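You operate a simulated robot arm through the tools that you are given. There is no shell and no other tool. Be economical: measure what you need, move in short steps, check, and stop when the job is done.

You are at the controls of a simulated two-armed robot. One attempt, no reset.

JOB
Wipe up the spill on the top of the steel bench with the cloth and put it back.
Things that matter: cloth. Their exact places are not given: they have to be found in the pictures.

It is judged by the outcome, as a careful person would: the job done as asked, and still so three seconds after it is handed in. It fails if anything else is knocked over, pushed out of place, dropped, spilled or broken. Flat cloth is picked up by pressing the open fingertips on it (5 to 10 N) and closing them slowly along it; thin cloth reads only 2 to 8 mm in the jaws.

ROBOT AND FRAMES
Two 7-joint arms with two-finger parallel grippers on one trunk, on a base that drives. Base frame: it is fixed to the floor where the robot stands at the start and does not move with it; the origin is under the middle of the robot, x ahead of it, y to its left, z up. Units: mm, degrees, N and s.
The left shoulder is at the start at [70, 163, 1170], the right one opposite. Payload 3.43 kg a hand.
The tool frame of a hand sits at the grasp point between the pads (the TCP): z along the fingers, y along the line on which they close. The tips reach 34 mm beyond it. The gripper opens to 128 mm. The fingers are 24 mm wide and 12 mm thick; the gripper's body (48 by 130 mm) begins 96 mm behind the TCP.
Orientation is that of the tool frame in the base frame, as a unit quaternion [x, y, z, w]. With the fingers straight down and closing along the base's y, the tool's x points along the base's -x, its y along +y and its z along -z.

CONTROLS
- The arms move only by the tool play_rows. It takes "left_series", "right_series" or both (then of equal length, played together; a hand with none holds still); each is a list of rows, each a list of 7 numbers: the opening in per cent of the stroke, from 0 (shut) to 100 (fully open), then the shift along the tool's x, y, z in m, then the turn, a rotation vector about the tool's x, y, z in degrees. In form: [[grip, tx, ty, tz, rx, ry, rz], ...]. A call has 1 to 10 rows; each row is the pose to reach, as a shift and turn from the pose commanded when the call began, along the tool's axes at that moment. A row lasts 0.2 s, in which the tool goes at most 50 mm and 8.6 degrees; a call with a longer step from one row to the next is refused whole, and so is a gripper value outside its range. A pose out of reach is approached as far as the arm can. The call stops where the force on the tool passes 40 N (or 10 N more than at its start, if that is more) or the arm is blocked; 0.2 s more then pass. The fingers move at their own pace (about 153 mm/s each) and stop on an object; they squeeze with about 22 N. The grip force told is the motor's: it shows also when the fingers shut on nothing. Time passes only in rows, and 0.2 s behind the last, so rows that repeat a pose let the fingers close. It gives the time, the measured TCP pose, the force on the tool (base axes), the opening and the grip force at its end, in the units of the frame above (readings bear some noise).
- Cameras (640 x 400 px; columns grow to the right, rows downward): "scene" is now at [129.5, 20.7, 1387.8]; the picture's right is [0.26, -0.97, 0.00], its down [-0.64, -0.17, -0.75] and it looks along [0.72, 0.19, -0.67] (base axes); focal length 273 px, centre (320, 200). "left" rides on the left gripper at [76, 11, -160] in its tool frame; the picture's right is [-0.15, 0.99, 0.00], its down [-0.88, -0.13, -0.46] and it looks along [-0.45, -0.07, 0.89] (tool axes); focal length 234 px, centre (320, 200). "right" rides on the right gripper at [76, -11, -160] in its tool frame; the picture's right is [0.15, 0.99, 0.00], its down [-0.88, 0.13, -0.46] and it looks along [-0.45, 0.07, 0.89] (tool axes); focal length 234 px, centre (320, 200).
- get_image(camera): a new picture of that camera. The clock stands still meanwhile.
- raise_lower(by): slides the trunk up (or, below 0, down) by that many mm; the arms and the scene camera ride with it, the base frame stays. It gives what a move gives, with no picture.
- base_move(legs): drives the robot by 1 to 6 legs, each [ahead, left, turn to the left] in mm, mm and degrees, along the robot's own axes; the way and the turn of a leg run together, so that a leg with both is an arc; at most 1500 mm and 180 degrees a leg. The arms and the cameras ride along, it lands a little off, and it stops where it bumps. It gives what a move gives.
- head_to(pan, tilt): turns the head with the scene camera to pan (to the left, within 86 degrees either way) and tilt (down, from -29 to 69), counted from straight ahead of the robot. It gives what a move gives.
- probe_pixels(camera, pixels): for up to 12 pixels [column, row] of the newest picture of that camera ("zoom" is the newest enlarged one), the place [x, y, z] in the base frame of the surface seen there, good to about 3 mm. The clock stands still meanwhile.
- zoom(camera, box): a new picture of the part [left, top, right, bottom] of that camera's present view, enlarged. The clock stands still meanwhile.
- close_job(): hands the job in; it is judged then, once.

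Work in short steps. Measure before you move; look again where a grasp or a placing could have gone wrong, and mend it. You have 80 turns and 58 pictures in all, those below and enlarged ones among them. Open the grippers and draw the arms clear of the work before you hand the job in, unless the task says otherwise; then end with one line.

The tools are called as a command line: name --argument value ..., lists and objects as JSON in quotes. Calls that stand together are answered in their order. play_rows: Moves the arms, as the interface text tells. Its arguments: {"type":"object","properties":{"left_series":{"type":"array","items":{"type":"array","items":{"type":"number"}}},"right_series":{"type":"array","items":{"type":"array","items":{"type":"number"}}}},"required":[]} The other tools are called the same way: raise_lower (by) slides the trunk up or down; base_move (legs) drives the base; head_to (pan, tilt) turns the head that bears the scene camera; get_image (camera) takes a picture; probe_pixels (camera, pixels) gives the place of the surface under pixels of a picture; zoom (camera, box) takes an enlarged picture of a part of a camera's view; close_job () hands the job in.

At the start:

```text
clock: 0.0
left_eef_pos: [502.1, 345.8, 1105.5]
left_tool_rot: [0.0, 1.0, -0.001, 0.0]
left_force: [-0.2, 0.4, 0.2]
left_width: 128.0
left_finger_force: 0.1
right_eef_pos: [581.2, -64.3, 1107.9]
right_tool_rot: [-0.001, 1.0, 0.0, -0.001]
right_force: [-0.9, -0.5, 0.1]
right_width: 128.3
right_finger_force: 0.0
trunk travel left (down, up): [-650.0, 290.0]
robot x, y, heading: [-3.4, 2.6, -0.1]
head pan, tilt: [15.1, 41.7]
```

scene: 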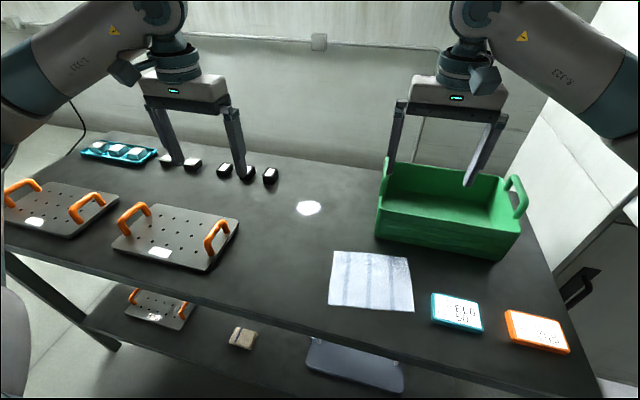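
right: 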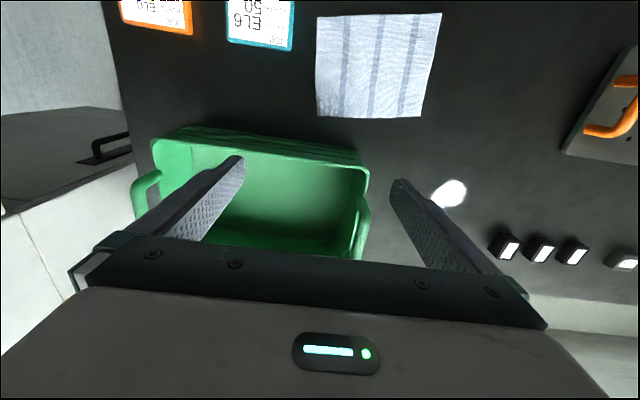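
left: 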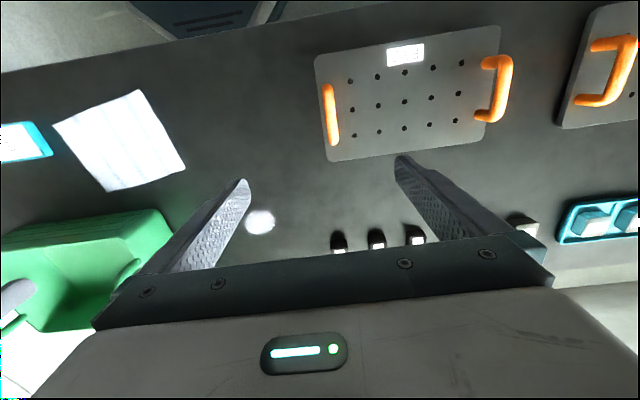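

The cloth is at about (371,281) in the scene and a white spill at (308,208). I probe both, along with nearby objects.

probe_pixels --camera "scene" --pixels '[[308, 208], [297, 208], [320, 208], [308, 201], [308, 215], [333, 251], [408, 258], [413, 311], [329, 305], [371, 281], [377, 237], [432, 300]]'

zoom --camera "scene" --box '[250, 180, 450, 330]'

```text
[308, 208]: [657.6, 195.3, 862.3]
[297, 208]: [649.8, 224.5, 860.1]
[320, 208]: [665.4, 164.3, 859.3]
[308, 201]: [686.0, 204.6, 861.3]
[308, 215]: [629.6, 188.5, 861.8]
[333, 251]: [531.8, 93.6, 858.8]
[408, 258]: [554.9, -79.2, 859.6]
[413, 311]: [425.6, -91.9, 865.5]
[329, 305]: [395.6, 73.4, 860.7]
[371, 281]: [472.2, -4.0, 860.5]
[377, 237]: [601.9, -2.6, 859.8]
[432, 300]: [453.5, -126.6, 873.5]
```

```text
2.67 times, centred on (350, 255) of scene
```

zoom: 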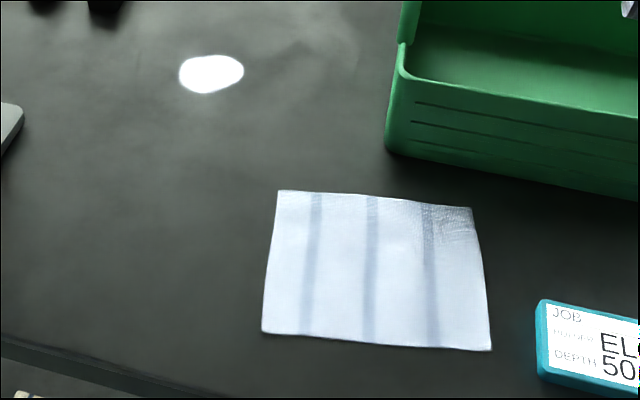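

A white spot could be a lamp reflection rather than the spill, so I compare it across the wrist views.

probe_pixels --camera "right" --pixels '[[449, 193], [316, 16], [441, 14], [421, 117], [318, 117], [380, 65]]'

probe_pixels --camera "left" --pixels '[[260, 222], [54, 125], [138, 90], [186, 167], [108, 191], [300, 100]]'

head_to --pan 0 --tilt 50

get_image --camera "scene"

```text
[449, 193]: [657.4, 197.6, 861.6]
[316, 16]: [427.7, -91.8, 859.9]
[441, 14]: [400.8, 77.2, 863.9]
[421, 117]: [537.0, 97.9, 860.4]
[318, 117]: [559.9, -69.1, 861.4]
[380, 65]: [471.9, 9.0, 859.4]
```

```text
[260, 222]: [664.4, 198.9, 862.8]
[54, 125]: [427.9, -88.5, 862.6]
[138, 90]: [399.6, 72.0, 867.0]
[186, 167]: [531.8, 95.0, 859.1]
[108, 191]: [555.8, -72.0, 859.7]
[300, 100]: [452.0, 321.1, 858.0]
```

```text
clock: 0.8
left_eef_pos: [503.7, 346.4, 1105.6]
left_tool_rot: [0.0, 1.0, 0.0, 0.0]
left_force: [-0.5, 0.1, 0.4]
left_width: 128.3
left_finger_force: 0.1
right_eef_pos: [580.7, -64.8, 1109.0]
right_tool_rot: [-0.001, 1.0, 0.0, -0.001]
right_force: [-0.3, -0.5, -0.2]
right_width: 128.2
right_finger_force: 0.0
trunk travel left (down, up): [-650.0, 290.0]
robot x, y, heading: [-0.1, -0.5, 0.1]
head pan, tilt: [0.0, 50.0]
```

```text
53 pictures are left
```

scene: 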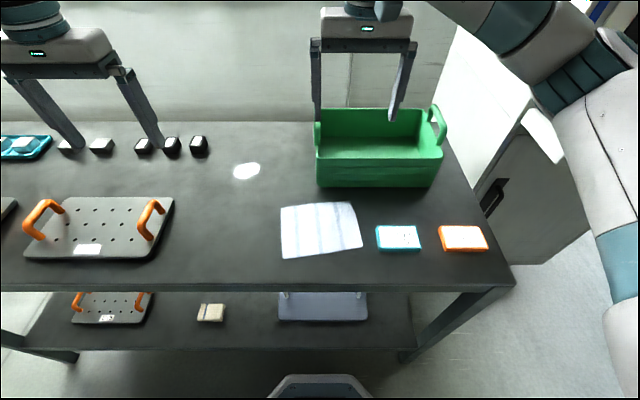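

It is a real spill: all views agree on about (658,197), roughly 60 mm across, and the bench top is at z≈860. The cloth's centre is about (480,2). I move both arms to the right, with the left hand going over the cloth, and probe the nearby blocks and crate.

probe_pixels --camera "scene" --pixels '[[200, 152], [206, 140], [318, 185], [317, 112], [172, 215], [246, 171], [234, 171], [260, 169], [246, 163], [247, 179], [377, 245], [200, 280]]'

play_rows --left_series '[[100, 0.002, -0.034, 0, 0, 0, 0], [100, 0.005, -0.068, 0, 0, 0, 0], [100, 0.007, -0.102, 0, 0, 0, 0], [80, 0.009, -0.136, 0, 0, 0, 0], [60, 0.012, -0.17, 0, 0, 0, 0], [40, 0.014, -0.204, 0, 0, 0, 0], [40, 0.016, -0.238, 0, 0, 0, 0], [40, 0.019, -0.272, 0, 0, 0, 0], [40, 0.021, -0.306, 0, 0, 0, 0], [40, 0.023, -0.342, 0, 0, 0, 0]]' --right_series '[[100, 0.005, -0.035, 0, 0, 0, 0], [100, 0.01, -0.07, 0, 0, 0, 0], [100, 0.015, -0.105, 0, 0, 0, 0], [100, 0.02, -0.14, 0, 0, 0, 0], [100, 0.025, -0.175, 0, 0, 0, 0], [100, 0.03, -0.21, 0, 0, 0, 0], [100, 0.035, -0.245, 0, 0, 0, 0], [100, 0.04, -0.28, 0, 0, 0, 0], [100, 0.045, -0.315, 0, 0, 0, 0], [100, 0.05, -0.33, 0, 0, 0, 0]]'

get_image --camera "scene"

get_image --camera "left"

```text
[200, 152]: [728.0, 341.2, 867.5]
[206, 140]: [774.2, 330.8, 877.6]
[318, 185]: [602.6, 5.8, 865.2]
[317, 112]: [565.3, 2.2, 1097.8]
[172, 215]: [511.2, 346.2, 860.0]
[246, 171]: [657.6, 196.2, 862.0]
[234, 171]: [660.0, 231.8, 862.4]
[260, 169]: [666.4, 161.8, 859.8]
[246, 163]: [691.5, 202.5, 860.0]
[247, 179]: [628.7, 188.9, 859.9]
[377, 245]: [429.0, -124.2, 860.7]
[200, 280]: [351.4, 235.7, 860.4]
```

```text
clock: 3.0
left_eef_pos: [480.6, 2.7, 1107.6]
left_tool_rot: [-0.001, 1.0, 0.002, 0.001]
left_force: [0.0, -0.1, -0.4]
left_width: 51.3
left_finger_force: 0.0
right_eef_pos: [528.2, -400.3, 1109.3]
right_tool_rot: [0.0, 1.0, 0.001, 0.0]
right_force: [-1.0, -0.5, 0.3]
right_width: 128.0
right_finger_force: 0.1
trunk travel left (down, up): [-650.0, 290.0]
robot x, y, heading: [4.3, 2.4, -0.1]
head pan, tilt: [0.0, 50.0]
```

```text
52 pictures are left
```

scene: 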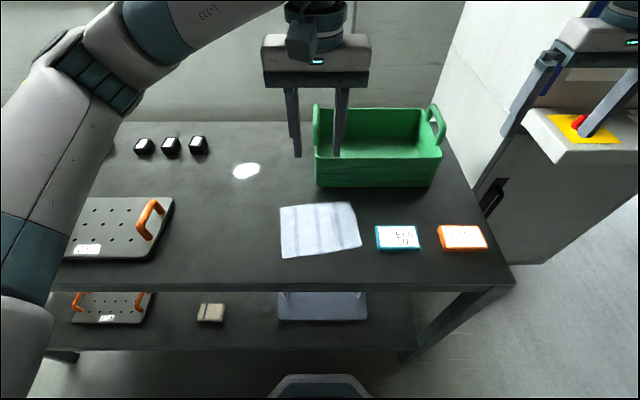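

```text
51 pictures are left
```

left: 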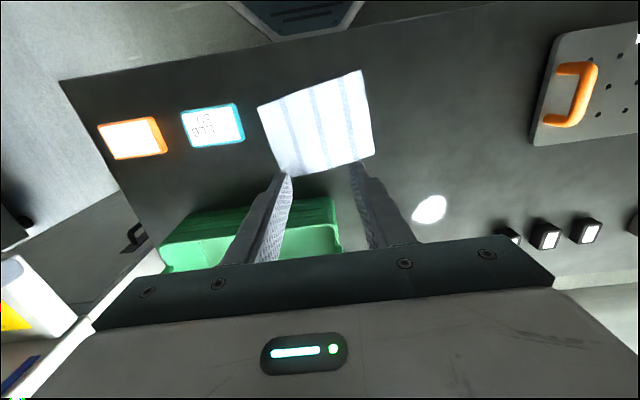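

The right gripper is near a red emergency stop (scene 578,122), so I check how much room there is.

probe_pixels --camera "scene" --pixels '[[578, 121], [584, 133], [600, 145], [525, 115], [508, 130]]'

get_image --camera "right"

```text
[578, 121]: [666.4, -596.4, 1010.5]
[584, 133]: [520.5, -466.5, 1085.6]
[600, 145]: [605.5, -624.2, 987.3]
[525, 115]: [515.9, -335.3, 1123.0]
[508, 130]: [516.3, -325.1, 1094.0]
```

```text
50 pictures are left
```

right: 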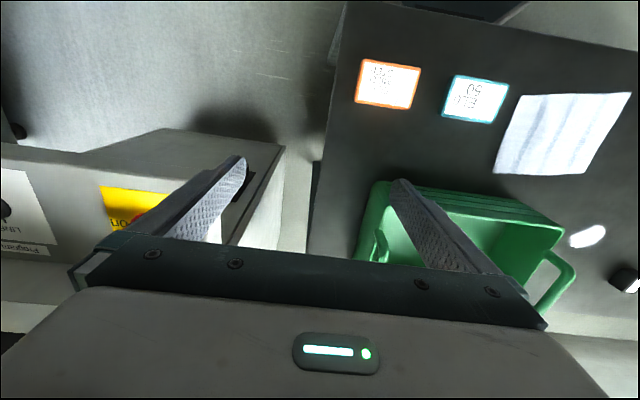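

The E-stop is 190 mm from the right hand, so I leave that arm where it is. I lower the left hand to about 8 mm above the cloth.

play_rows --left_series '[[40, 0, 0, 0.04, 0, 0, 0], [40, 0, 0, 0.08, 0, 0, 0], [40, 0, 0, 0.12, 0, 0, 0], [40, 0, 0, 0.16, 0, 0, 0], [40, 0, 0, 0.19, 0, 0, 0], [40, 0, 0, 0.203, 0, 0, 0]]'

get_image --camera "left"

```text
clock: 4.4
left_eef_pos: [479.9, 1.9, 902.4]
left_tool_rot: [-0.001, 1.0, -0.001, -0.001]
left_force: [0.5, 0.0, -0.6]
left_width: 51.2
left_finger_force: 0.0
right_eef_pos: [528.8, -398.8, 1110.0]
right_tool_rot: [-0.001, 1.0, 0.0, 0.0]
right_force: [-0.3, -0.3, 0.4]
right_width: 127.9
right_finger_force: 0.1
trunk travel left (down, up): [-650.0, 290.0]
robot x, y, heading: [-2.6, -0.3, 0.2]
head pan, tilt: [0.0, 50.0]
```

```text
49 pictures are left
```

left: 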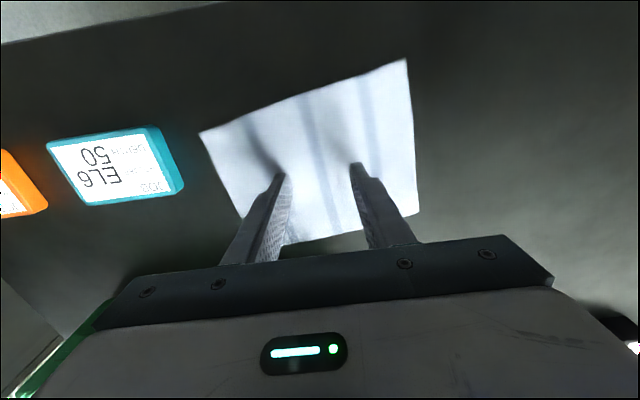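

The fingers straddle the middle of the cloth. I press down in small steps to find contact.

play_rows --left_series '[[40, 0, 0, 0.004, 0, 0, 0], [40, 0, 0, 0.007, 0, 0, 0], [40, 0, 0, 0.009, 0, 0, 0], [40, 0, 0, 0.009, 0, 0, 0]]'

```text
clock: 5.4
left_eef_pos: [480.7, 2.8, 895.8]
left_tool_rot: [-0.001, 1.0, 0.0, 0.0]
left_force: [0.2, 0.6, 7.6]
left_width: 51.1
left_finger_force: 0.1
right_eef_pos: [528.7, -398.3, 1109.8]
right_tool_rot: [-0.001, 1.0, 0.0, 0.0]
right_force: [0.1, 0.0, -0.1]
right_width: 128.0
right_finger_force: 0.0
trunk travel left (down, up): [-650.0, 290.0]
robot x, y, heading: [0.9, -3.4, 0.2]
head pan, tilt: [0.0, 50.0]
```

Contact reads 7.6 N, which is in the right range. I close slowly along the cloth.

play_rows --left_series '[[36, 0, 0, 0, 0, 0, 0], [32, 0, 0, 0, 0, 0, 0], [28, 0, 0, 0, 0, 0, 0], [24, 0, 0, 0, 0, 0, 0], [20, 0, 0, 0, 0, 0, 0], [16, 0, 0, 0, 0, 0, 0], [12, 0, 0, 0, 0, 0, 0], [8, 0, 0, 0, 0, 0, 0], [4, 0, 0, 0, 0, 0, 0], [0, 0, 0, 0, 0, 0, 0]]'

play_rows --left_series '[[0, 0, 0, 0, 0, 0, 0], [0, 0, 0, 0, 0, 0, 0]]'

get_image --camera "left"

```text
clock: 7.6
left_eef_pos: [479.2, 3.1, 896.0]
left_tool_rot: [0.0, 1.0, 0.0, 0.0]
left_force: [0.0, -0.7, 13.7]
left_width: 2.2
left_finger_force: 22.3
right_eef_pos: [527.4, -398.2, 1110.5]
right_tool_rot: [0.0, 1.0, 0.0, 0.002]
right_force: [-0.3, -0.1, -0.9]
right_width: 128.2
right_finger_force: 0.1
trunk travel left (down, up): [-650.0, 290.0]
robot x, y, heading: [-0.3, 0.5, -0.3]
head pan, tilt: [0.0, 50.0]
```

```text
clock: 8.2
left_eef_pos: [478.2, 2.6, 895.5]
left_tool_rot: [0.0, 1.0, 0.001, 0.001]
left_force: [0.9, 0.1, 14.5]
left_width: 2.3
left_finger_force: 21.9
right_eef_pos: [527.6, -398.1, 1110.0]
right_tool_rot: [0.0, 1.0, -0.001, 0.001]
right_force: [0.1, -0.3, 0.2]
right_width: 128.2
right_finger_force: 0.1
trunk travel left (down, up): [-650.0, 290.0]
robot x, y, heading: [-3.4, 2.2, 0.0]
head pan, tilt: [0.0, 50.0]
```

```text
48 pictures are left
```

left: 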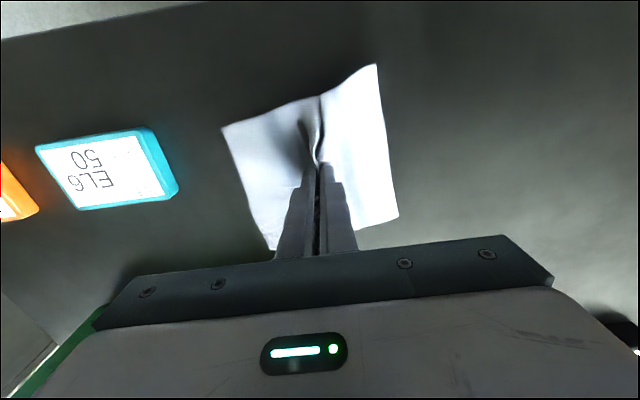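

The cloth is pinched in a fold with 2.2 mm in the jaws. I lift it 80 mm to check the hold.

play_rows --left_series '[[0, 0, 0, -0.02, 0, 0, 0], [0, 0, 0, -0.04, 0, 0, 0], [0, 0, 0, -0.06, 0, 0, 0], [0, 0, 0, -0.08, 0, 0, 0]]'

get_image --camera "scene"

```text
clock: 9.2
left_eef_pos: [480.0, 3.6, 974.5]
left_tool_rot: [0.0, 1.0, 0.001, 0.0]
left_force: [0.4, -0.2, 0.3]
left_width: 1.8
left_finger_force: 22.2
right_eef_pos: [528.4, -397.8, 1110.0]
right_tool_rot: [0.0, 1.0, 0.0, 0.0]
right_force: [-0.1, -0.2, -0.4]
right_width: 127.8
right_finger_force: 0.0
trunk travel left (down, up): [-650.0, 290.0]
robot x, y, heading: [-2.4, 4.6, 0.2]
head pan, tilt: [0.0, 50.0]
```

```text
47 pictures are left
```

scene: 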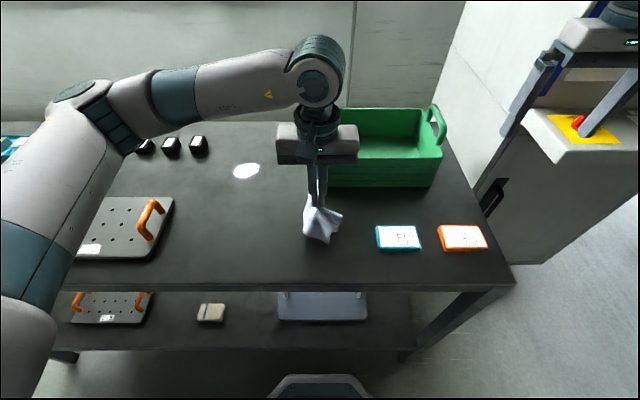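

It is held. I carry it left and then forward to above the spill, clear of the crate.

play_rows --left_series '[[0, 0, 0.04, 0, 0, 0, 0], [0, 0, 0.08, 0, 0, 0, 0], [0, 0, 0.12, 0, 0, 0, 0], [0, -0.01, 0.16, 0, 0, 0, 0], [0, -0.04, 0.185, 0, 0, 0, 0], [0, -0.08, 0.194, 0, 0, 0, 0], [0, -0.12, 0.194, 0, 0, 0, 0], [0, -0.14, 0.194, 0, 0, 0, 0], [0, -0.14, 0.194, 0.03, 0, 0, 0]]'

get_image --camera "scene"

get_image --camera "left"

```text
clock: 11.2
left_eef_pos: [618.0, 201.0, 946.0]
left_tool_rot: [-0.001, 1.0, -0.001, 0.001]
left_force: [0.0, -0.4, 0.0]
left_width: 1.7
left_finger_force: 22.1
right_eef_pos: [529.0, -397.5, 1110.1]
right_tool_rot: [-0.001, 1.0, 0.0, 0.0]
right_force: [0.0, -0.1, 0.5]
right_width: 128.3
right_finger_force: 0.1
trunk travel left (down, up): [-650.0, 290.0]
robot x, y, heading: [-0.3, 1.5, -0.0]
head pan, tilt: [0.0, 50.0]
```

```text
46 pictures are left
```

scene: 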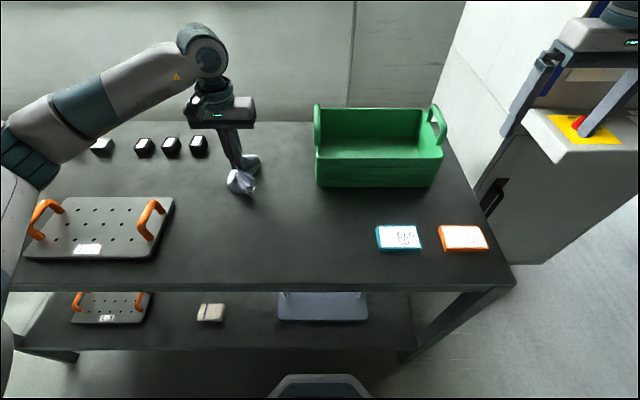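

```text
45 pictures are left
```

left: 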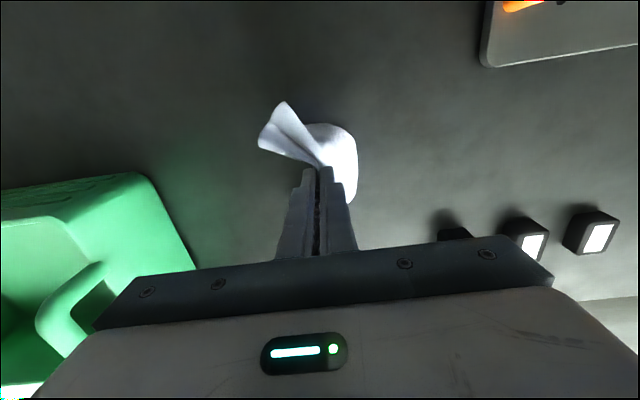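

I lower gently to contact at the near edge of the spill.

play_rows --left_series '[[0, 0, 0, 0.02, 0, 0, 0], [0, 0, 0, 0.035, 0, 0, 0], [0, 0, 0, 0.044, 0, 0, 0], [0, 0, 0, 0.048, 0, 0, 0], [0, 0, 0, 0.05, 0, 0, 0]]'

```text
clock: 12.4
left_eef_pos: [619.2, 198.3, 895.8]
left_tool_rot: [0.0, 1.0, 0.0, 0.001]
left_force: [-0.6, 1.8, 7.3]
left_width: 1.9
left_finger_force: 21.8
right_eef_pos: [527.9, -398.4, 1110.7]
right_tool_rot: [-0.001, 1.0, 0.001, 0.0]
right_force: [0.5, -0.9, 0.4]
right_width: 128.0
right_finger_force: 0.0
trunk travel left (down, up): [-650.0, 290.0]
robot x, y, heading: [1.2, -1.1, 0.1]
head pan, tilt: [0.0, 50.0]
```

Pressing at 7 N. I wipe forward through the spill and back in parallel strokes.

play_rows --left_series '[[0, -0.03, 0, 0, 0, 0, 0], [0, -0.06, 0, 0, 0, 0, 0], [0, -0.085, 0, 0, 0, 0, 0], [0, -0.085, 0.02, 0, 0, 0, 0], [0, -0.05, 0.02, 0, 0, 0, 0], [0, -0.015, 0.02, 0, 0, 0, 0], [0, -0.01, -0.02, 0, 0, 0, 0], [0, -0.045, -0.02, 0, 0, 0, 0], [0, -0.08, -0.02, 0, 0, 0, 0]]'

get_image --camera "scene"

get_image --camera "left"

```text
clock: 14.4
left_eef_pos: [696.8, 177.8, 895.8]
left_tool_rot: [0.0, 1.0, 0.001, 0.001]
left_force: [-5.0, 0.6, 14.1]
left_width: 2.1
left_finger_force: 21.5
right_eef_pos: [527.7, -398.9, 1110.1]
right_tool_rot: [0.0, 1.0, 0.0, 0.001]
right_force: [-1.1, 0.6, -0.1]
right_width: 127.8
right_finger_force: 0.1
trunk travel left (down, up): [-650.0, 290.0]
robot x, y, heading: [2.3, 1.3, -0.1]
head pan, tilt: [0.0, 50.0]
```

```text
44 pictures are left
```

scene: 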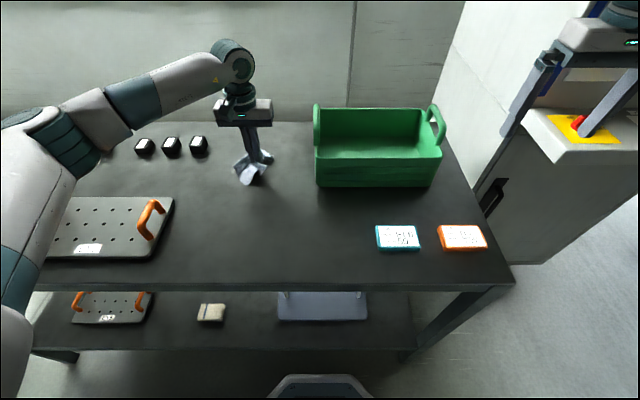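

```text
43 pictures are left
```

left: 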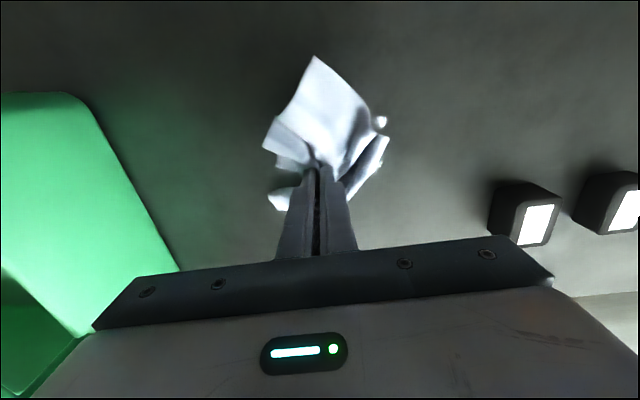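

A small remnant may show at left-view (381,122). I lift straight up and back to inspect the area.

play_rows --left_series '[[0, 0, 0, -0.03, 0, 0, 0], [0, 0, 0, -0.06, 0, 0, 0], [0, 0.0, -0.03, -0.08, 0, 0, 0], [0, 0.0, -0.06, -0.08, 0, 0, 0]]'

get_image --camera "left"

zoom --camera "scene" --box '[190, 120, 310, 195]'

```text
clock: 15.4
left_eef_pos: [699.0, 116.6, 974.4]
left_tool_rot: [0.0, 1.0, 0.0, 0.0]
left_force: [-0.5, 0.0, -0.4]
left_width: 1.8
left_finger_force: 21.6
right_eef_pos: [529.6, -399.2, 1108.8]
right_tool_rot: [0.0, 1.0, 0.0, -0.001]
right_force: [0.0, -0.5, -0.1]
right_width: 128.2
right_finger_force: 0.0
trunk travel left (down, up): [-650.0, 290.0]
robot x, y, heading: [0.3, 0.7, 0.1]
head pan, tilt: [0.0, 50.0]
```

```text
42 pictures are left
```

left: 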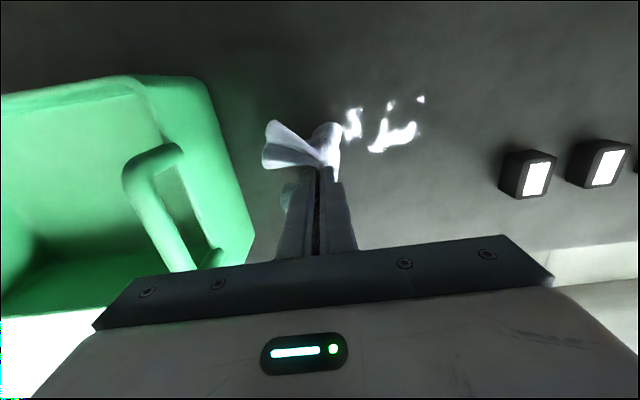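

```text
5.33 times, centred on (250, 158) of scene
```

zoom: 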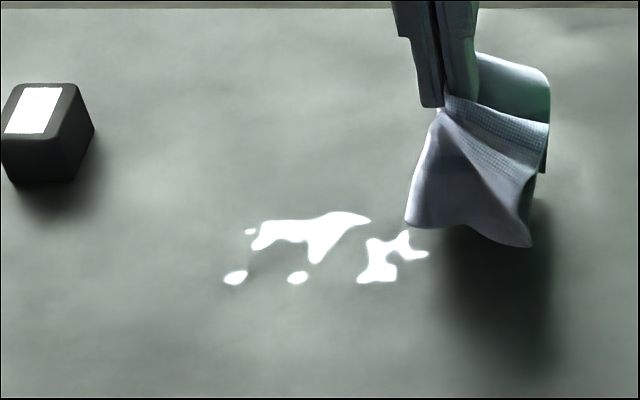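

Spots remain, so I probe where each one sits.

probe_pixels --camera "zoom" --pixels '[[235, 277], [250, 231], [298, 277], [262, 240], [318, 258], [345, 216], [365, 220], [376, 275], [400, 240], [425, 254]]'

probe_pixels --camera "left" --pixels '[[352, 112], [346, 135], [376, 147], [412, 130], [390, 106], [421, 99]]'

```text
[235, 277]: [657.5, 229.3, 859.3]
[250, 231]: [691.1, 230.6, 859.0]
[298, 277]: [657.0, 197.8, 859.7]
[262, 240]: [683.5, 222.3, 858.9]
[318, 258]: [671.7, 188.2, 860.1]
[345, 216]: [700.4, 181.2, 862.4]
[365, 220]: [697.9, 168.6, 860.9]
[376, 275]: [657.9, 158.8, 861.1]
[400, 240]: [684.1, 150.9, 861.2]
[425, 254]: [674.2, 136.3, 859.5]
```

```text
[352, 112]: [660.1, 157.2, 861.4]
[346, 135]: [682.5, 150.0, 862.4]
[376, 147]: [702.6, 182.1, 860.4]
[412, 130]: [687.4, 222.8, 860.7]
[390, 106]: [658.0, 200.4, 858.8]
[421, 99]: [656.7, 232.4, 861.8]
```

Spots remain over x 655–702 and y 135–232. I lower at (652,120) and wipe with lateral strokes at several x values.

play_rows --left_series '[[0, 0.025, 0.0, 0, 0, 0, 0], [0, 0.047, 0.0, 0.03, 0, 0, 0], [0, 0.047, 0.0, 0.06, 0, 0, 0], [0, 0.047, 0.0, 0.073, 0, 0, 0], [0, 0.047, 0.0, 0.08, 0, 0, 0]]'

play_rows --left_series '[[0, 0, 0.03, 0, 0, 0, 0], [0, 0, 0.06, 0, 0, 0, 0], [0, 0, 0.09, 0, 0, 0, 0], [0, 0, 0.125, 0, 0, 0, 0], [0, -0.017, 0.125, 0, 0, 0, 0], [0, -0.017, 0.095, 0, 0, 0, 0], [0, -0.017, 0.065, 0, 0, 0, 0], [0, -0.017, 0.035, 0, 0, 0, 0], [0, -0.017, 0.005, 0, 0, 0, 0], [0, -0.034, 0.005, 0, 0, 0, 0]]'

play_rows --left_series '[[0, 0, 0.03, 0, 0, 0, 0], [0, 0, 0.06, 0, 0, 0, 0], [0, 0, 0.09, 0, 0, 0, 0], [0, 0, 0.12, 0, 0, 0, 0], [0, -0.017, 0.12, 0, 0, 0, 0], [0, -0.017, 0.09, 0, 0, 0, 0], [0, -0.017, 0.06, 0, 0, 0, 0], [0, -0.017, 0.03, 0, 0, 0, 0], [0, -0.017, 0.0, 0, 0, 0, 0], [0, -0.017, -0.01, -0.03, 0, 0, 0]]'

get_image --camera "left"

zoom --camera "scene" --box '[190, 120, 310, 195]'

```text
clock: 16.6
left_eef_pos: [652.0, 115.0, 896.6]
left_tool_rot: [-0.001, 1.0, -0.001, 0.001]
left_force: [0.7, 0.8, 8.8]
left_width: 2.2
left_finger_force: 22.2
right_eef_pos: [527.4, -397.3, 1110.9]
right_tool_rot: [0.0, 1.0, 0.001, 0.001]
right_force: [-0.5, -0.2, 1.0]
right_width: 128.0
right_finger_force: 0.0
trunk travel left (down, up): [-650.0, 290.0]
robot x, y, heading: [0.9, 2.8, -0.1]
head pan, tilt: [0.0, 50.0]
```

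```text
clock: 18.8
left_eef_pos: [684.4, 121.5, 896.1]
left_tool_rot: [0.001, 1.0, -0.001, 0.001]
left_force: [-6.2, -1.6, 17.3]
left_width: 2.1
left_finger_force: 22.5
right_eef_pos: [526.5, -398.6, 1110.5]
right_tool_rot: [0.0, 1.0, 0.0, 0.001]
right_force: [0.9, 0.3, -0.5]
right_width: 128.0
right_finger_force: 0.0
trunk travel left (down, up): [-650.0, 290.0]
robot x, y, heading: [2.1, 0.4, 0.2]
head pan, tilt: [0.0, 50.0]
```

```text
clock: 21.0
left_eef_pos: [702.5, 113.2, 924.2]
left_tool_rot: [-0.001, 1.0, 0.0, -0.001]
left_force: [0.1, 0.4, 0.1]
left_width: 1.6
left_finger_force: 21.8
right_eef_pos: [528.3, -399.1, 1110.1]
right_tool_rot: [0.0, 1.0, 0.0, 0.0]
right_force: [-0.2, 0.6, -0.2]
right_width: 128.0
right_finger_force: 0.0
trunk travel left (down, up): [-650.0, 290.0]
robot x, y, heading: [0.2, -2.4, -0.2]
head pan, tilt: [0.0, 50.0]
```

```text
40 pictures are left
```

left: 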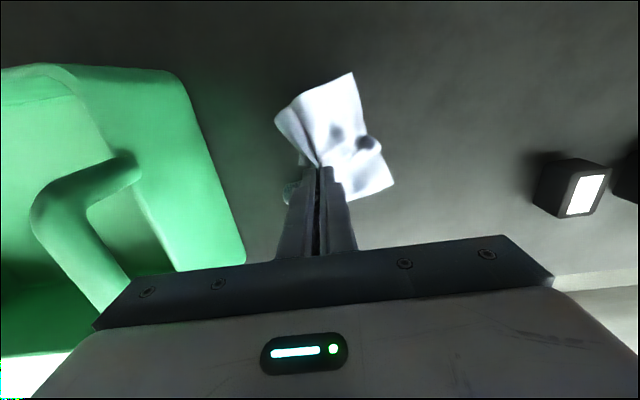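

```text
5.33 times, centred on (250, 158) of scene
```

zoom: 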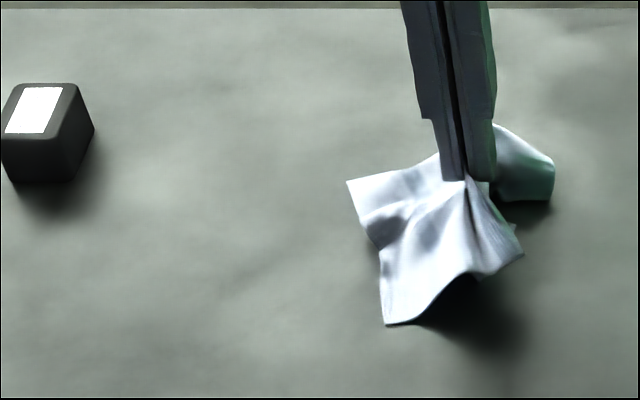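

The wiped area looks clean so far. I lift, draw back toward the cloth's home, and check the patch it was covering.

play_rows --left_series '[[0, 0, 0.0, -0.03, 0, 0, 0], [0, 0.02, 0.0, -0.055, 0, 0, 0], [0, 0.06, 0.0, -0.055, 0, 0, 0], [0, 0.1, 0.0, -0.055, 0, 0, 0], [0, 0.14, 0.0, -0.055, 0, 0, 0], [0, 0.18, 0.0, -0.055, 0, 0, 0], [0, 0.21, 0, -0.055, 0, 0, 0], [0, 0.222, -0.03, -0.055, 0, 0, 0], [0, 0.222, -0.07, -0.055, 0, 0, 0], [0, 0.222, -0.109, -0.055, 0, 0, 0]]'

zoom --camera "scene" --box '[180, 110, 380, 235]'

get_image --camera "left"

```text
clock: 23.2
left_eef_pos: [480.7, 1.6, 980.2]
left_tool_rot: [-0.001, 1.0, 0.001, 0.0]
left_force: [0.3, -0.2, 0.0]
left_width: 2.2
left_finger_force: 21.8
right_eef_pos: [528.8, -399.1, 1109.3]
right_tool_rot: [0.0, 1.0, 0.001, 0.001]
right_force: [0.1, -1.0, -0.2]
right_width: 127.8
right_finger_force: 0.1
trunk travel left (down, up): [-650.0, 290.0]
robot x, y, heading: [0.4, 0.8, -0.0]
head pan, tilt: [0.0, 50.0]
```

```text
3.20 times, centred on (280, 172) of scene
```

zoom: 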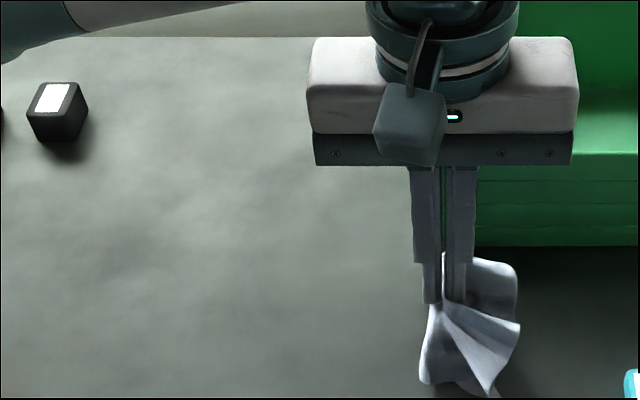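

```text
37 pictures are left
```

left: 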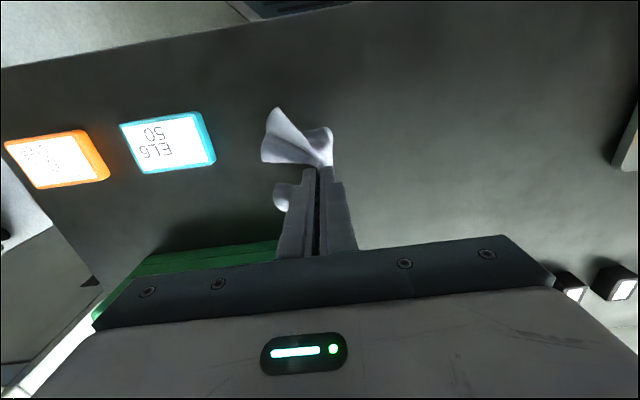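

The bench is clean. I lower the cloth at its original place, pressing lightly, then open slowly so the fold spreads back out.

play_rows --left_series '[[0, 0, 0, 0.03, 0, 0, 0], [0, 0, 0, 0.05, 0, 0, 0], [0, 0, 0, 0.065, 0, 0, 0], [0, 0, 0, 0.075, 0, 0, 0], [0, 0, 0, 0.081, 0, 0, 0], [0, 0, 0, 0.084, 0, 0, 0]]'

get_image --camera "left"

zoom --camera "scene" --box '[240, 160, 400, 260]'

```text
clock: 24.6
left_eef_pos: [482.2, 3.2, 896.6]
left_tool_rot: [0.0, 1.0, -0.001, 0.001]
left_force: [0.2, -0.2, 7.6]
left_width: 2.0
left_finger_force: 21.9
right_eef_pos: [527.6, -398.0, 1109.7]
right_tool_rot: [0.0, 1.0, 0.0, 0.001]
right_force: [-0.3, 0.2, 0.4]
right_width: 128.2
right_finger_force: 0.0
trunk travel left (down, up): [-650.0, 290.0]
robot x, y, heading: [-0.5, -2.5, -0.1]
head pan, tilt: [0.0, 50.0]
```

```text
36 pictures are left
```

left: 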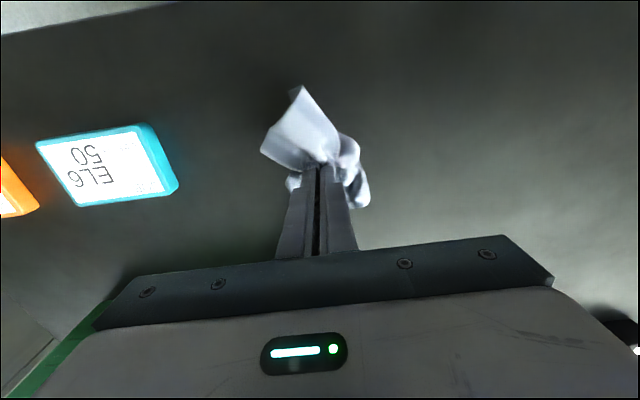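

```text
4.00 times, centred on (320, 210) of scene
```

zoom: 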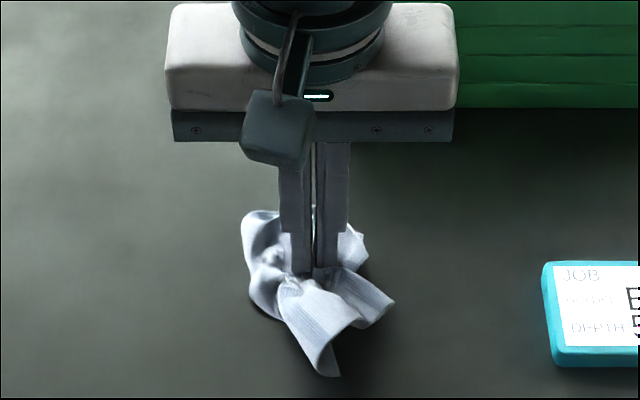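

The cloth is bunched. I open slowly while pressing lightly to spread it, then lift and look.

play_rows --left_series '[[4, 0, 0, 0, 0, 0, 0], [8, 0, 0, 0, 0, 0, 0], [14, 0, 0, 0, 0, 0, 0], [20, 0, 0, 0, 0, 0, 0], [26, 0, 0, 0, 0, 0, 0], [32, 0, 0, 0, 0, 0, 0], [40, 0, 0, 0, 0, 0, 0], [40, 0, 0, -0.03, 0, 0, 0], [40, 0, 0, -0.07, 0, 0, 0], [40, 0, 0, -0.11, 0, 0, 0]]'

get_image --camera "left"

zoom --camera "scene" --box '[240, 160, 400, 260]'

```text
clock: 26.8
left_eef_pos: [481.0, 3.0, 1007.8]
left_tool_rot: [0.0, 1.0, 0.0, 0.0]
left_force: [0.9, -0.4, 0.4]
left_width: 51.1
left_finger_force: 0.1
right_eef_pos: [528.0, -399.1, 1109.9]
right_tool_rot: [0.001, 1.0, 0.0, 0.0]
right_force: [0.3, 0.4, 0.0]
right_width: 128.2
right_finger_force: 0.1
trunk travel left (down, up): [-650.0, 290.0]
robot x, y, heading: [4.8, -0.8, -0.0]
head pan, tilt: [0.0, 50.0]
```

```text
34 pictures are left
```

left: 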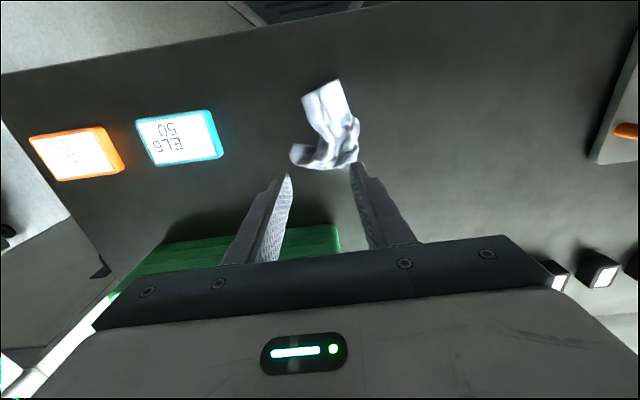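

```text
4.00 times, centred on (320, 210) of scene
```

zoom: 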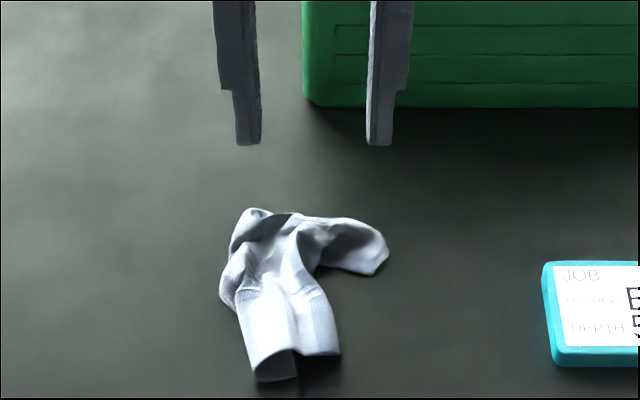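

It's released but crumpled. I take closer views to see whether I can lay it out flat.

zoom --camera "scene" --box '[285, 205, 349, 260]'

zoom --camera "left" --box '[270, 65, 398, 180]'

probe_pixels --camera "left" --pixels '[[304, 96], [338, 82], [330, 100], [320, 130], [356, 128], [354, 158], [325, 166], [293, 154], [340, 140]]'

```text
7.27 times, centred on (317, 232) of scene
```

zoom: 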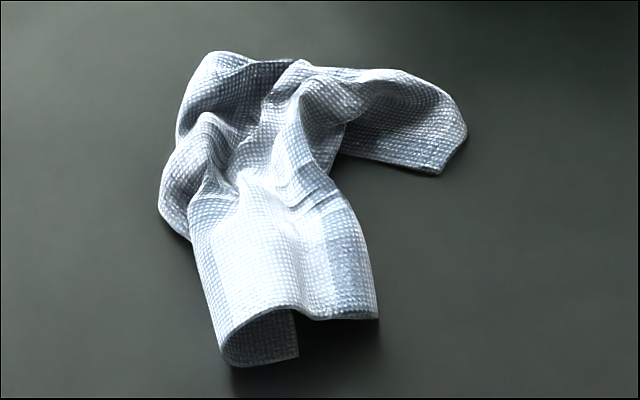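

```text
3.48 times, centred on (334, 122) of left
```

zoom: 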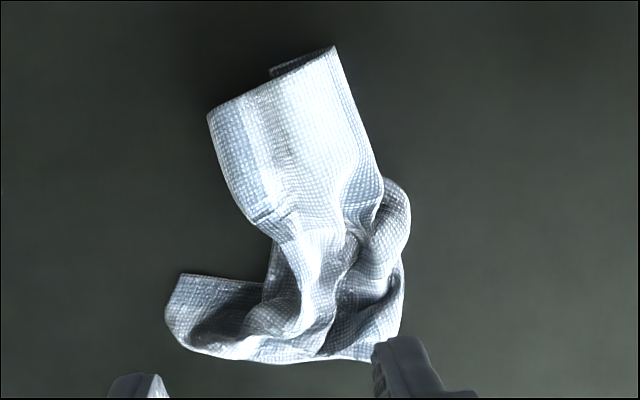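

```text
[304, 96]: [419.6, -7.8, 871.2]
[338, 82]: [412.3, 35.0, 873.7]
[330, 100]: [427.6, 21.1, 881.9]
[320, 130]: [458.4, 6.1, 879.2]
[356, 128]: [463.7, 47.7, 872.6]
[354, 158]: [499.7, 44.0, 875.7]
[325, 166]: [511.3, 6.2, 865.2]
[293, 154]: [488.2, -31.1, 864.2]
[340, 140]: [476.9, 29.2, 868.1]
```

The near tongue at about (422,14) is an edge of the cloth. I'll pinch it there, lift so the cloth hangs straight, then lay it down by trailing it toward the near side.

play_rows --left_series '[[20, 0.03, 0.006, 0, 0, 0, 0], [20, 0.058, 0.011, 0.01, 0, 0, 0], [20, 0.058, 0.011, 0.05, 0, 0, 0], [20, 0.058, 0.011, 0.08, 0, 0, 0], [20, 0.058, 0.011, 0.096, 0, 0, 0], [20, 0.058, 0.011, 0.106, 0, 0, 0], [20, 0.058, 0.011, 0.111, 0, 0, 0]]'

get_image --camera "left"

```text
clock: 28.4
left_eef_pos: [423.4, 14.1, 896.1]
left_tool_rot: [0.0, 1.0, -0.002, 0.002]
left_force: [4.3, 1.6, 19.7]
left_width: 25.7
left_finger_force: 0.1
right_eef_pos: [528.5, -398.2, 1109.8]
right_tool_rot: [0.0, 1.0, -0.001, 0.001]
right_force: [0.2, 0.5, 0.0]
right_width: 127.9
right_finger_force: 0.0
trunk travel left (down, up): [-650.0, 290.0]
robot x, y, heading: [0.4, -2.7, -0.1]
head pan, tilt: [0.0, 50.0]
```

```text
30 pictures are left
```

left: 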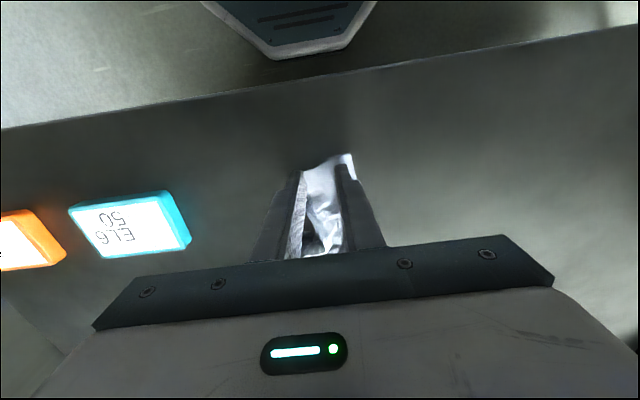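

The force is 20 N, a little high, so I back off 1 mm and close slowly. Then I lift high.

play_rows --left_series '[[20, 0, 0, -0.0015, 0, 0, 0], [16, 0, 0, -0.0015, 0, 0, 0], [12, 0, 0, -0.0015, 0, 0, 0], [8, 0, 0, -0.0015, 0, 0, 0], [4, 0, 0, -0.0015, 0, 0, 0], [0, 0, 0, -0.0015, 0, 0, 0], [0, 0, 0, -0.0015, 0, 0, 0], [0, 0, 0, -0.0015, 0, 0, 0]]'

play_rows --left_series '[[0, 0, 0, -0.03, 0, 0, 0], [0, 0, 0, -0.06, 0, 0, 0], [0, -0.02, 0, -0.09, 0, 0, 0], [0, -0.04, 0, -0.12, 0, 0, 0], [0, -0.06, 0, -0.15, 0, 0, 0], [0, -0.08, 0, -0.17, 0, 0, 0], [0, -0.09, 0, -0.17, 0, 0, 0]]'

get_image --camera "left"

zoom --camera "scene" --box '[240, 140, 400, 240]'

```text
clock: 30.2
left_eef_pos: [423.7, 14.4, 895.5]
left_tool_rot: [0.0, 1.0, 0.0, -0.001]
left_force: [0.4, 0.0, 9.0]
left_width: 2.4
left_finger_force: 22.0
right_eef_pos: [526.9, -398.5, 1109.7]
right_tool_rot: [0.0, 1.0, 0.0, 0.0]
right_force: [0.5, 0.7, 0.4]
right_width: 128.0
right_finger_force: 0.0
trunk travel left (down, up): [-650.0, 290.0]
robot x, y, heading: [-3.6, -1.8, 0.1]
head pan, tilt: [0.0, 50.0]
```

```text
clock: 31.8
left_eef_pos: [513.2, 14.8, 1065.4]
left_tool_rot: [0.0, 1.0, 0.001, -0.001]
left_force: [-0.2, -0.9, 0.5]
left_width: 2.2
left_finger_force: 22.4
right_eef_pos: [528.2, -398.7, 1108.6]
right_tool_rot: [0.0, 1.0, 0.001, 0.0]
right_force: [0.7, 0.4, -0.4]
right_width: 127.8
right_finger_force: 0.1
trunk travel left (down, up): [-650.0, 290.0]
robot x, y, heading: [-1.5, -0.1, 0.1]
head pan, tilt: [0.0, 50.0]
```

```text
29 pictures are left
```

left: 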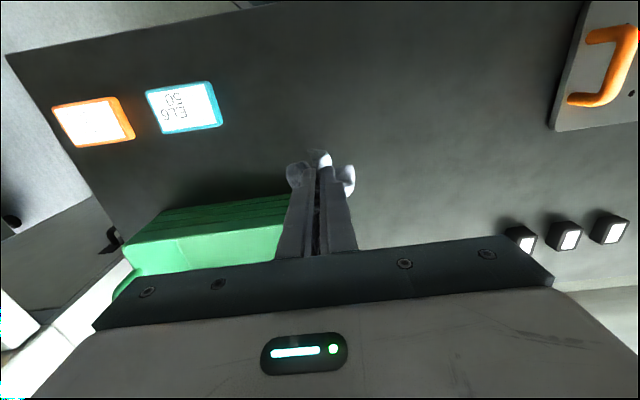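

```text
4.00 times, centred on (320, 190) of scene
```

zoom: 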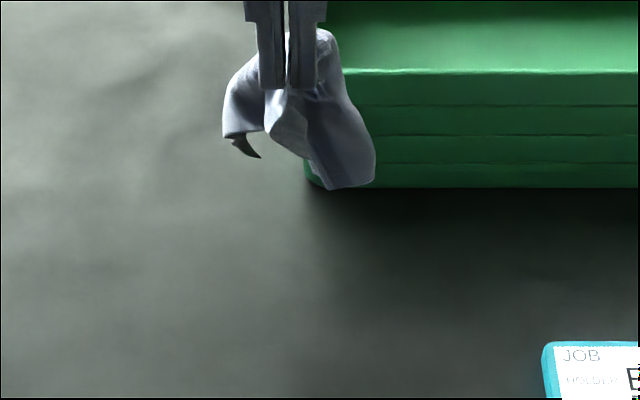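

It hangs about 100 mm below the pinch. I lower it a little farther forward and trail it back while lowering, so it lays out.

play_rows --left_series '[[0, -0.02, 0, 0.03, 0, 0, 0], [0, -0.025, 0, 0.06, 0, 0, 0], [0, -0.02, 0, 0.075, 0, 0, 0], [0, -0.005, 0, 0.09, 0, 0, 0], [0, 0.01, 0, 0.105, 0, 0, 0], [0, 0.025, 0, 0.12, 0, 0, 0], [0, 0.04, 0, 0.135, 0, 0, 0], [0, 0.055, 0, 0.15, 0, 0, 0], [0, 0.07, 0, 0.162, 0, 0, 0], [0, 0.08, 0, 0.167, 0, 0, 0]]'

get_image --camera "left"

zoom --camera "scene" --box '[240, 170, 400, 270]'

```text
clock: 34.0
left_eef_pos: [433.7, 12.5, 899.4]
left_tool_rot: [0.0, 1.0, 0.0, 0.0]
left_force: [0.4, 0.3, 0.7]
left_width: 2.5
left_finger_force: 21.5
right_eef_pos: [528.5, -397.9, 1109.2]
right_tool_rot: [0.0, 1.0, 0.0, 0.0]
right_force: [-0.2, -0.1, 0.0]
right_width: 128.0
right_finger_force: 0.0
trunk travel left (down, up): [-650.0, 290.0]
robot x, y, heading: [-1.2, 0.2, 0.1]
head pan, tilt: [0.0, 50.0]
```

```text
27 pictures are left
```

left: 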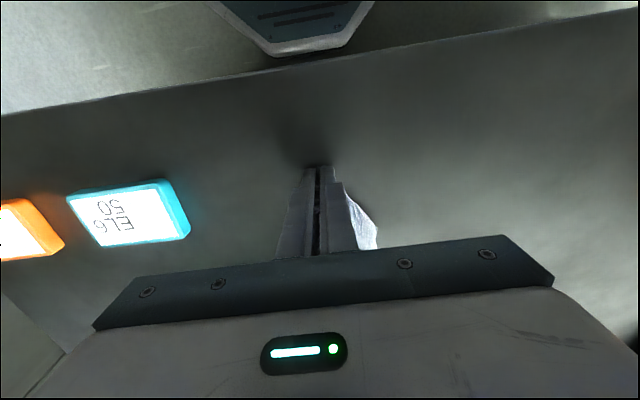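

```text
4.00 times, centred on (320, 220) of scene
```

zoom: 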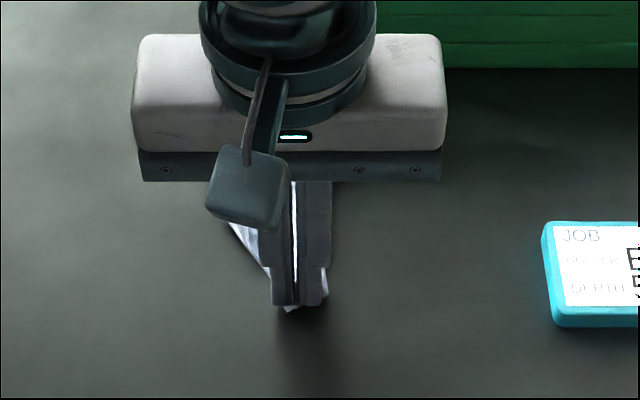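

The cloth trails behind the fingers with the grip at its near edge. I press lightly and open slowly and wide, then lift to look.

play_rows --left_series '[[0, 0, 0, 0.003, 0, 0, 0], [4, 0, 0, 0.003, 0, 0, 0], [10, 0, 0, 0.003, 0, 0, 0], [16, 0, 0, 0.003, 0, 0, 0], [22, 0, 0, 0.003, 0, 0, 0], [28, 0, 0, 0.003, 0, 0, 0], [34, 0, 0, 0.003, 0, 0, 0], [40, 0, 0, 0.003, 0, 0, 0], [46, 0, 0, 0.003, 0, 0, 0], [46, 0, 0, -0.02, 0, 0, 0]]'

play_rows --left_series '[[46, 0, 0, -0.04, 0, 0, 0], [46, 0, 0, -0.08, 0, 0, 0], [46, 0, 0.04, -0.12, 0, 0, 0], [46, 0, 0.08, -0.15, 0, 0, 0], [46, 0, 0.12, -0.15, 0, 0, 0]]'

zoom --camera "scene" --box '[240, 170, 400, 270]'

get_image --camera "left"

```text
clock: 36.2
left_eef_pos: [433.9, 13.5, 918.9]
left_tool_rot: [-0.001, 1.0, 0.0, 0.0]
left_force: [-0.1, 0.3, 0.6]
left_width: 58.7
left_finger_force: 0.0
right_eef_pos: [528.6, -398.8, 1109.0]
right_tool_rot: [0.0, 1.0, 0.0, -0.001]
right_force: [0.2, -1.0, 0.8]
right_width: 128.0
right_finger_force: 0.0
trunk travel left (down, up): [-650.0, 290.0]
robot x, y, heading: [1.5, -3.1, -0.3]
head pan, tilt: [0.0, 50.0]
```

```text
refused: row 3 steps farther than a row can; nothing moved
```

```text
4.00 times, centred on (320, 220) of scene
```

zoom: 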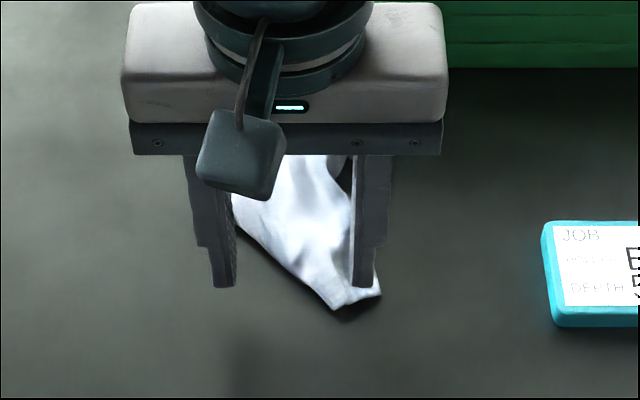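

```text
24 pictures are left
```

left: 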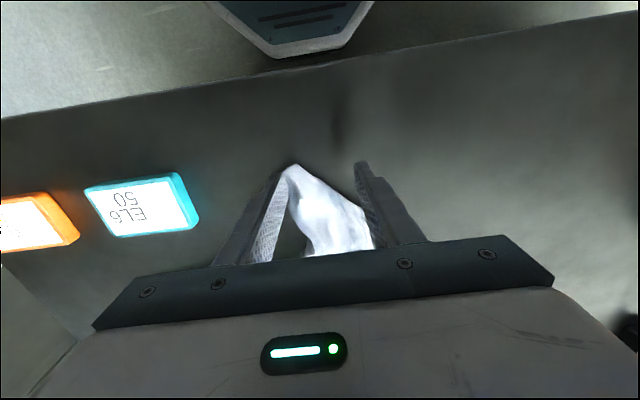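

It looks much flatter. I lift and move to the left for a clear view.

play_rows --left_series '[[46, 0, 0, -0.03, 0, 0, 0], [46, 0, 0, -0.06, 0, 0, 0], [46, 0, 0.02, -0.09, 0, 0, 0], [46, 0, 0.05, -0.11, 0, 0, 0], [46, 0, 0.09, -0.11, 0, 0, 0], [46, 0, 0.13, -0.11, 0, 0, 0]]'

zoom --camera "scene" --box '[240, 170, 400, 270]'

probe_pixels --camera "zoom" --pixels '[[330, 305], [380, 292], [250, 235], [300, 210], [330, 150], [280, 150], [350, 200], [300, 260]]'

```text
clock: 37.6
left_eef_pos: [434.8, 144.8, 1027.6]
left_tool_rot: [0.001, 1.0, -0.001, 0.0]
left_force: [0.4, 0.4, -0.1]
left_width: 58.9
left_finger_force: 0.1
right_eef_pos: [528.1, -397.0, 1110.7]
right_tool_rot: [0.0, 1.0, -0.001, 0.0]
right_force: [-0.8, 0.1, 0.1]
right_width: 127.9
right_finger_force: 0.1
trunk travel left (down, up): [-650.0, 290.0]
robot x, y, heading: [-1.8, 1.2, 0.1]
head pan, tilt: [0.0, 50.0]
```

```text
4.00 times, centred on (320, 220) of scene
```

zoom: 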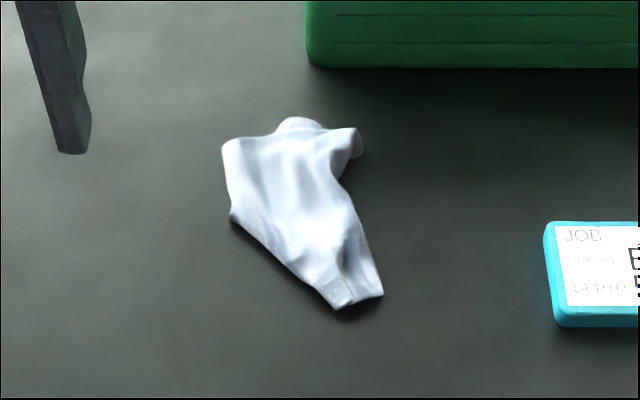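

```text
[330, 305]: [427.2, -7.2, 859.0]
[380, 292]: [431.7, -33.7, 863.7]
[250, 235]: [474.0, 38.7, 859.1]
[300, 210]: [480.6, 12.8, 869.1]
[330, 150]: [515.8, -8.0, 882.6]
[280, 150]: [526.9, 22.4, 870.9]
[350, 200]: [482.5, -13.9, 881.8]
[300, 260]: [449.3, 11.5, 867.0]
```

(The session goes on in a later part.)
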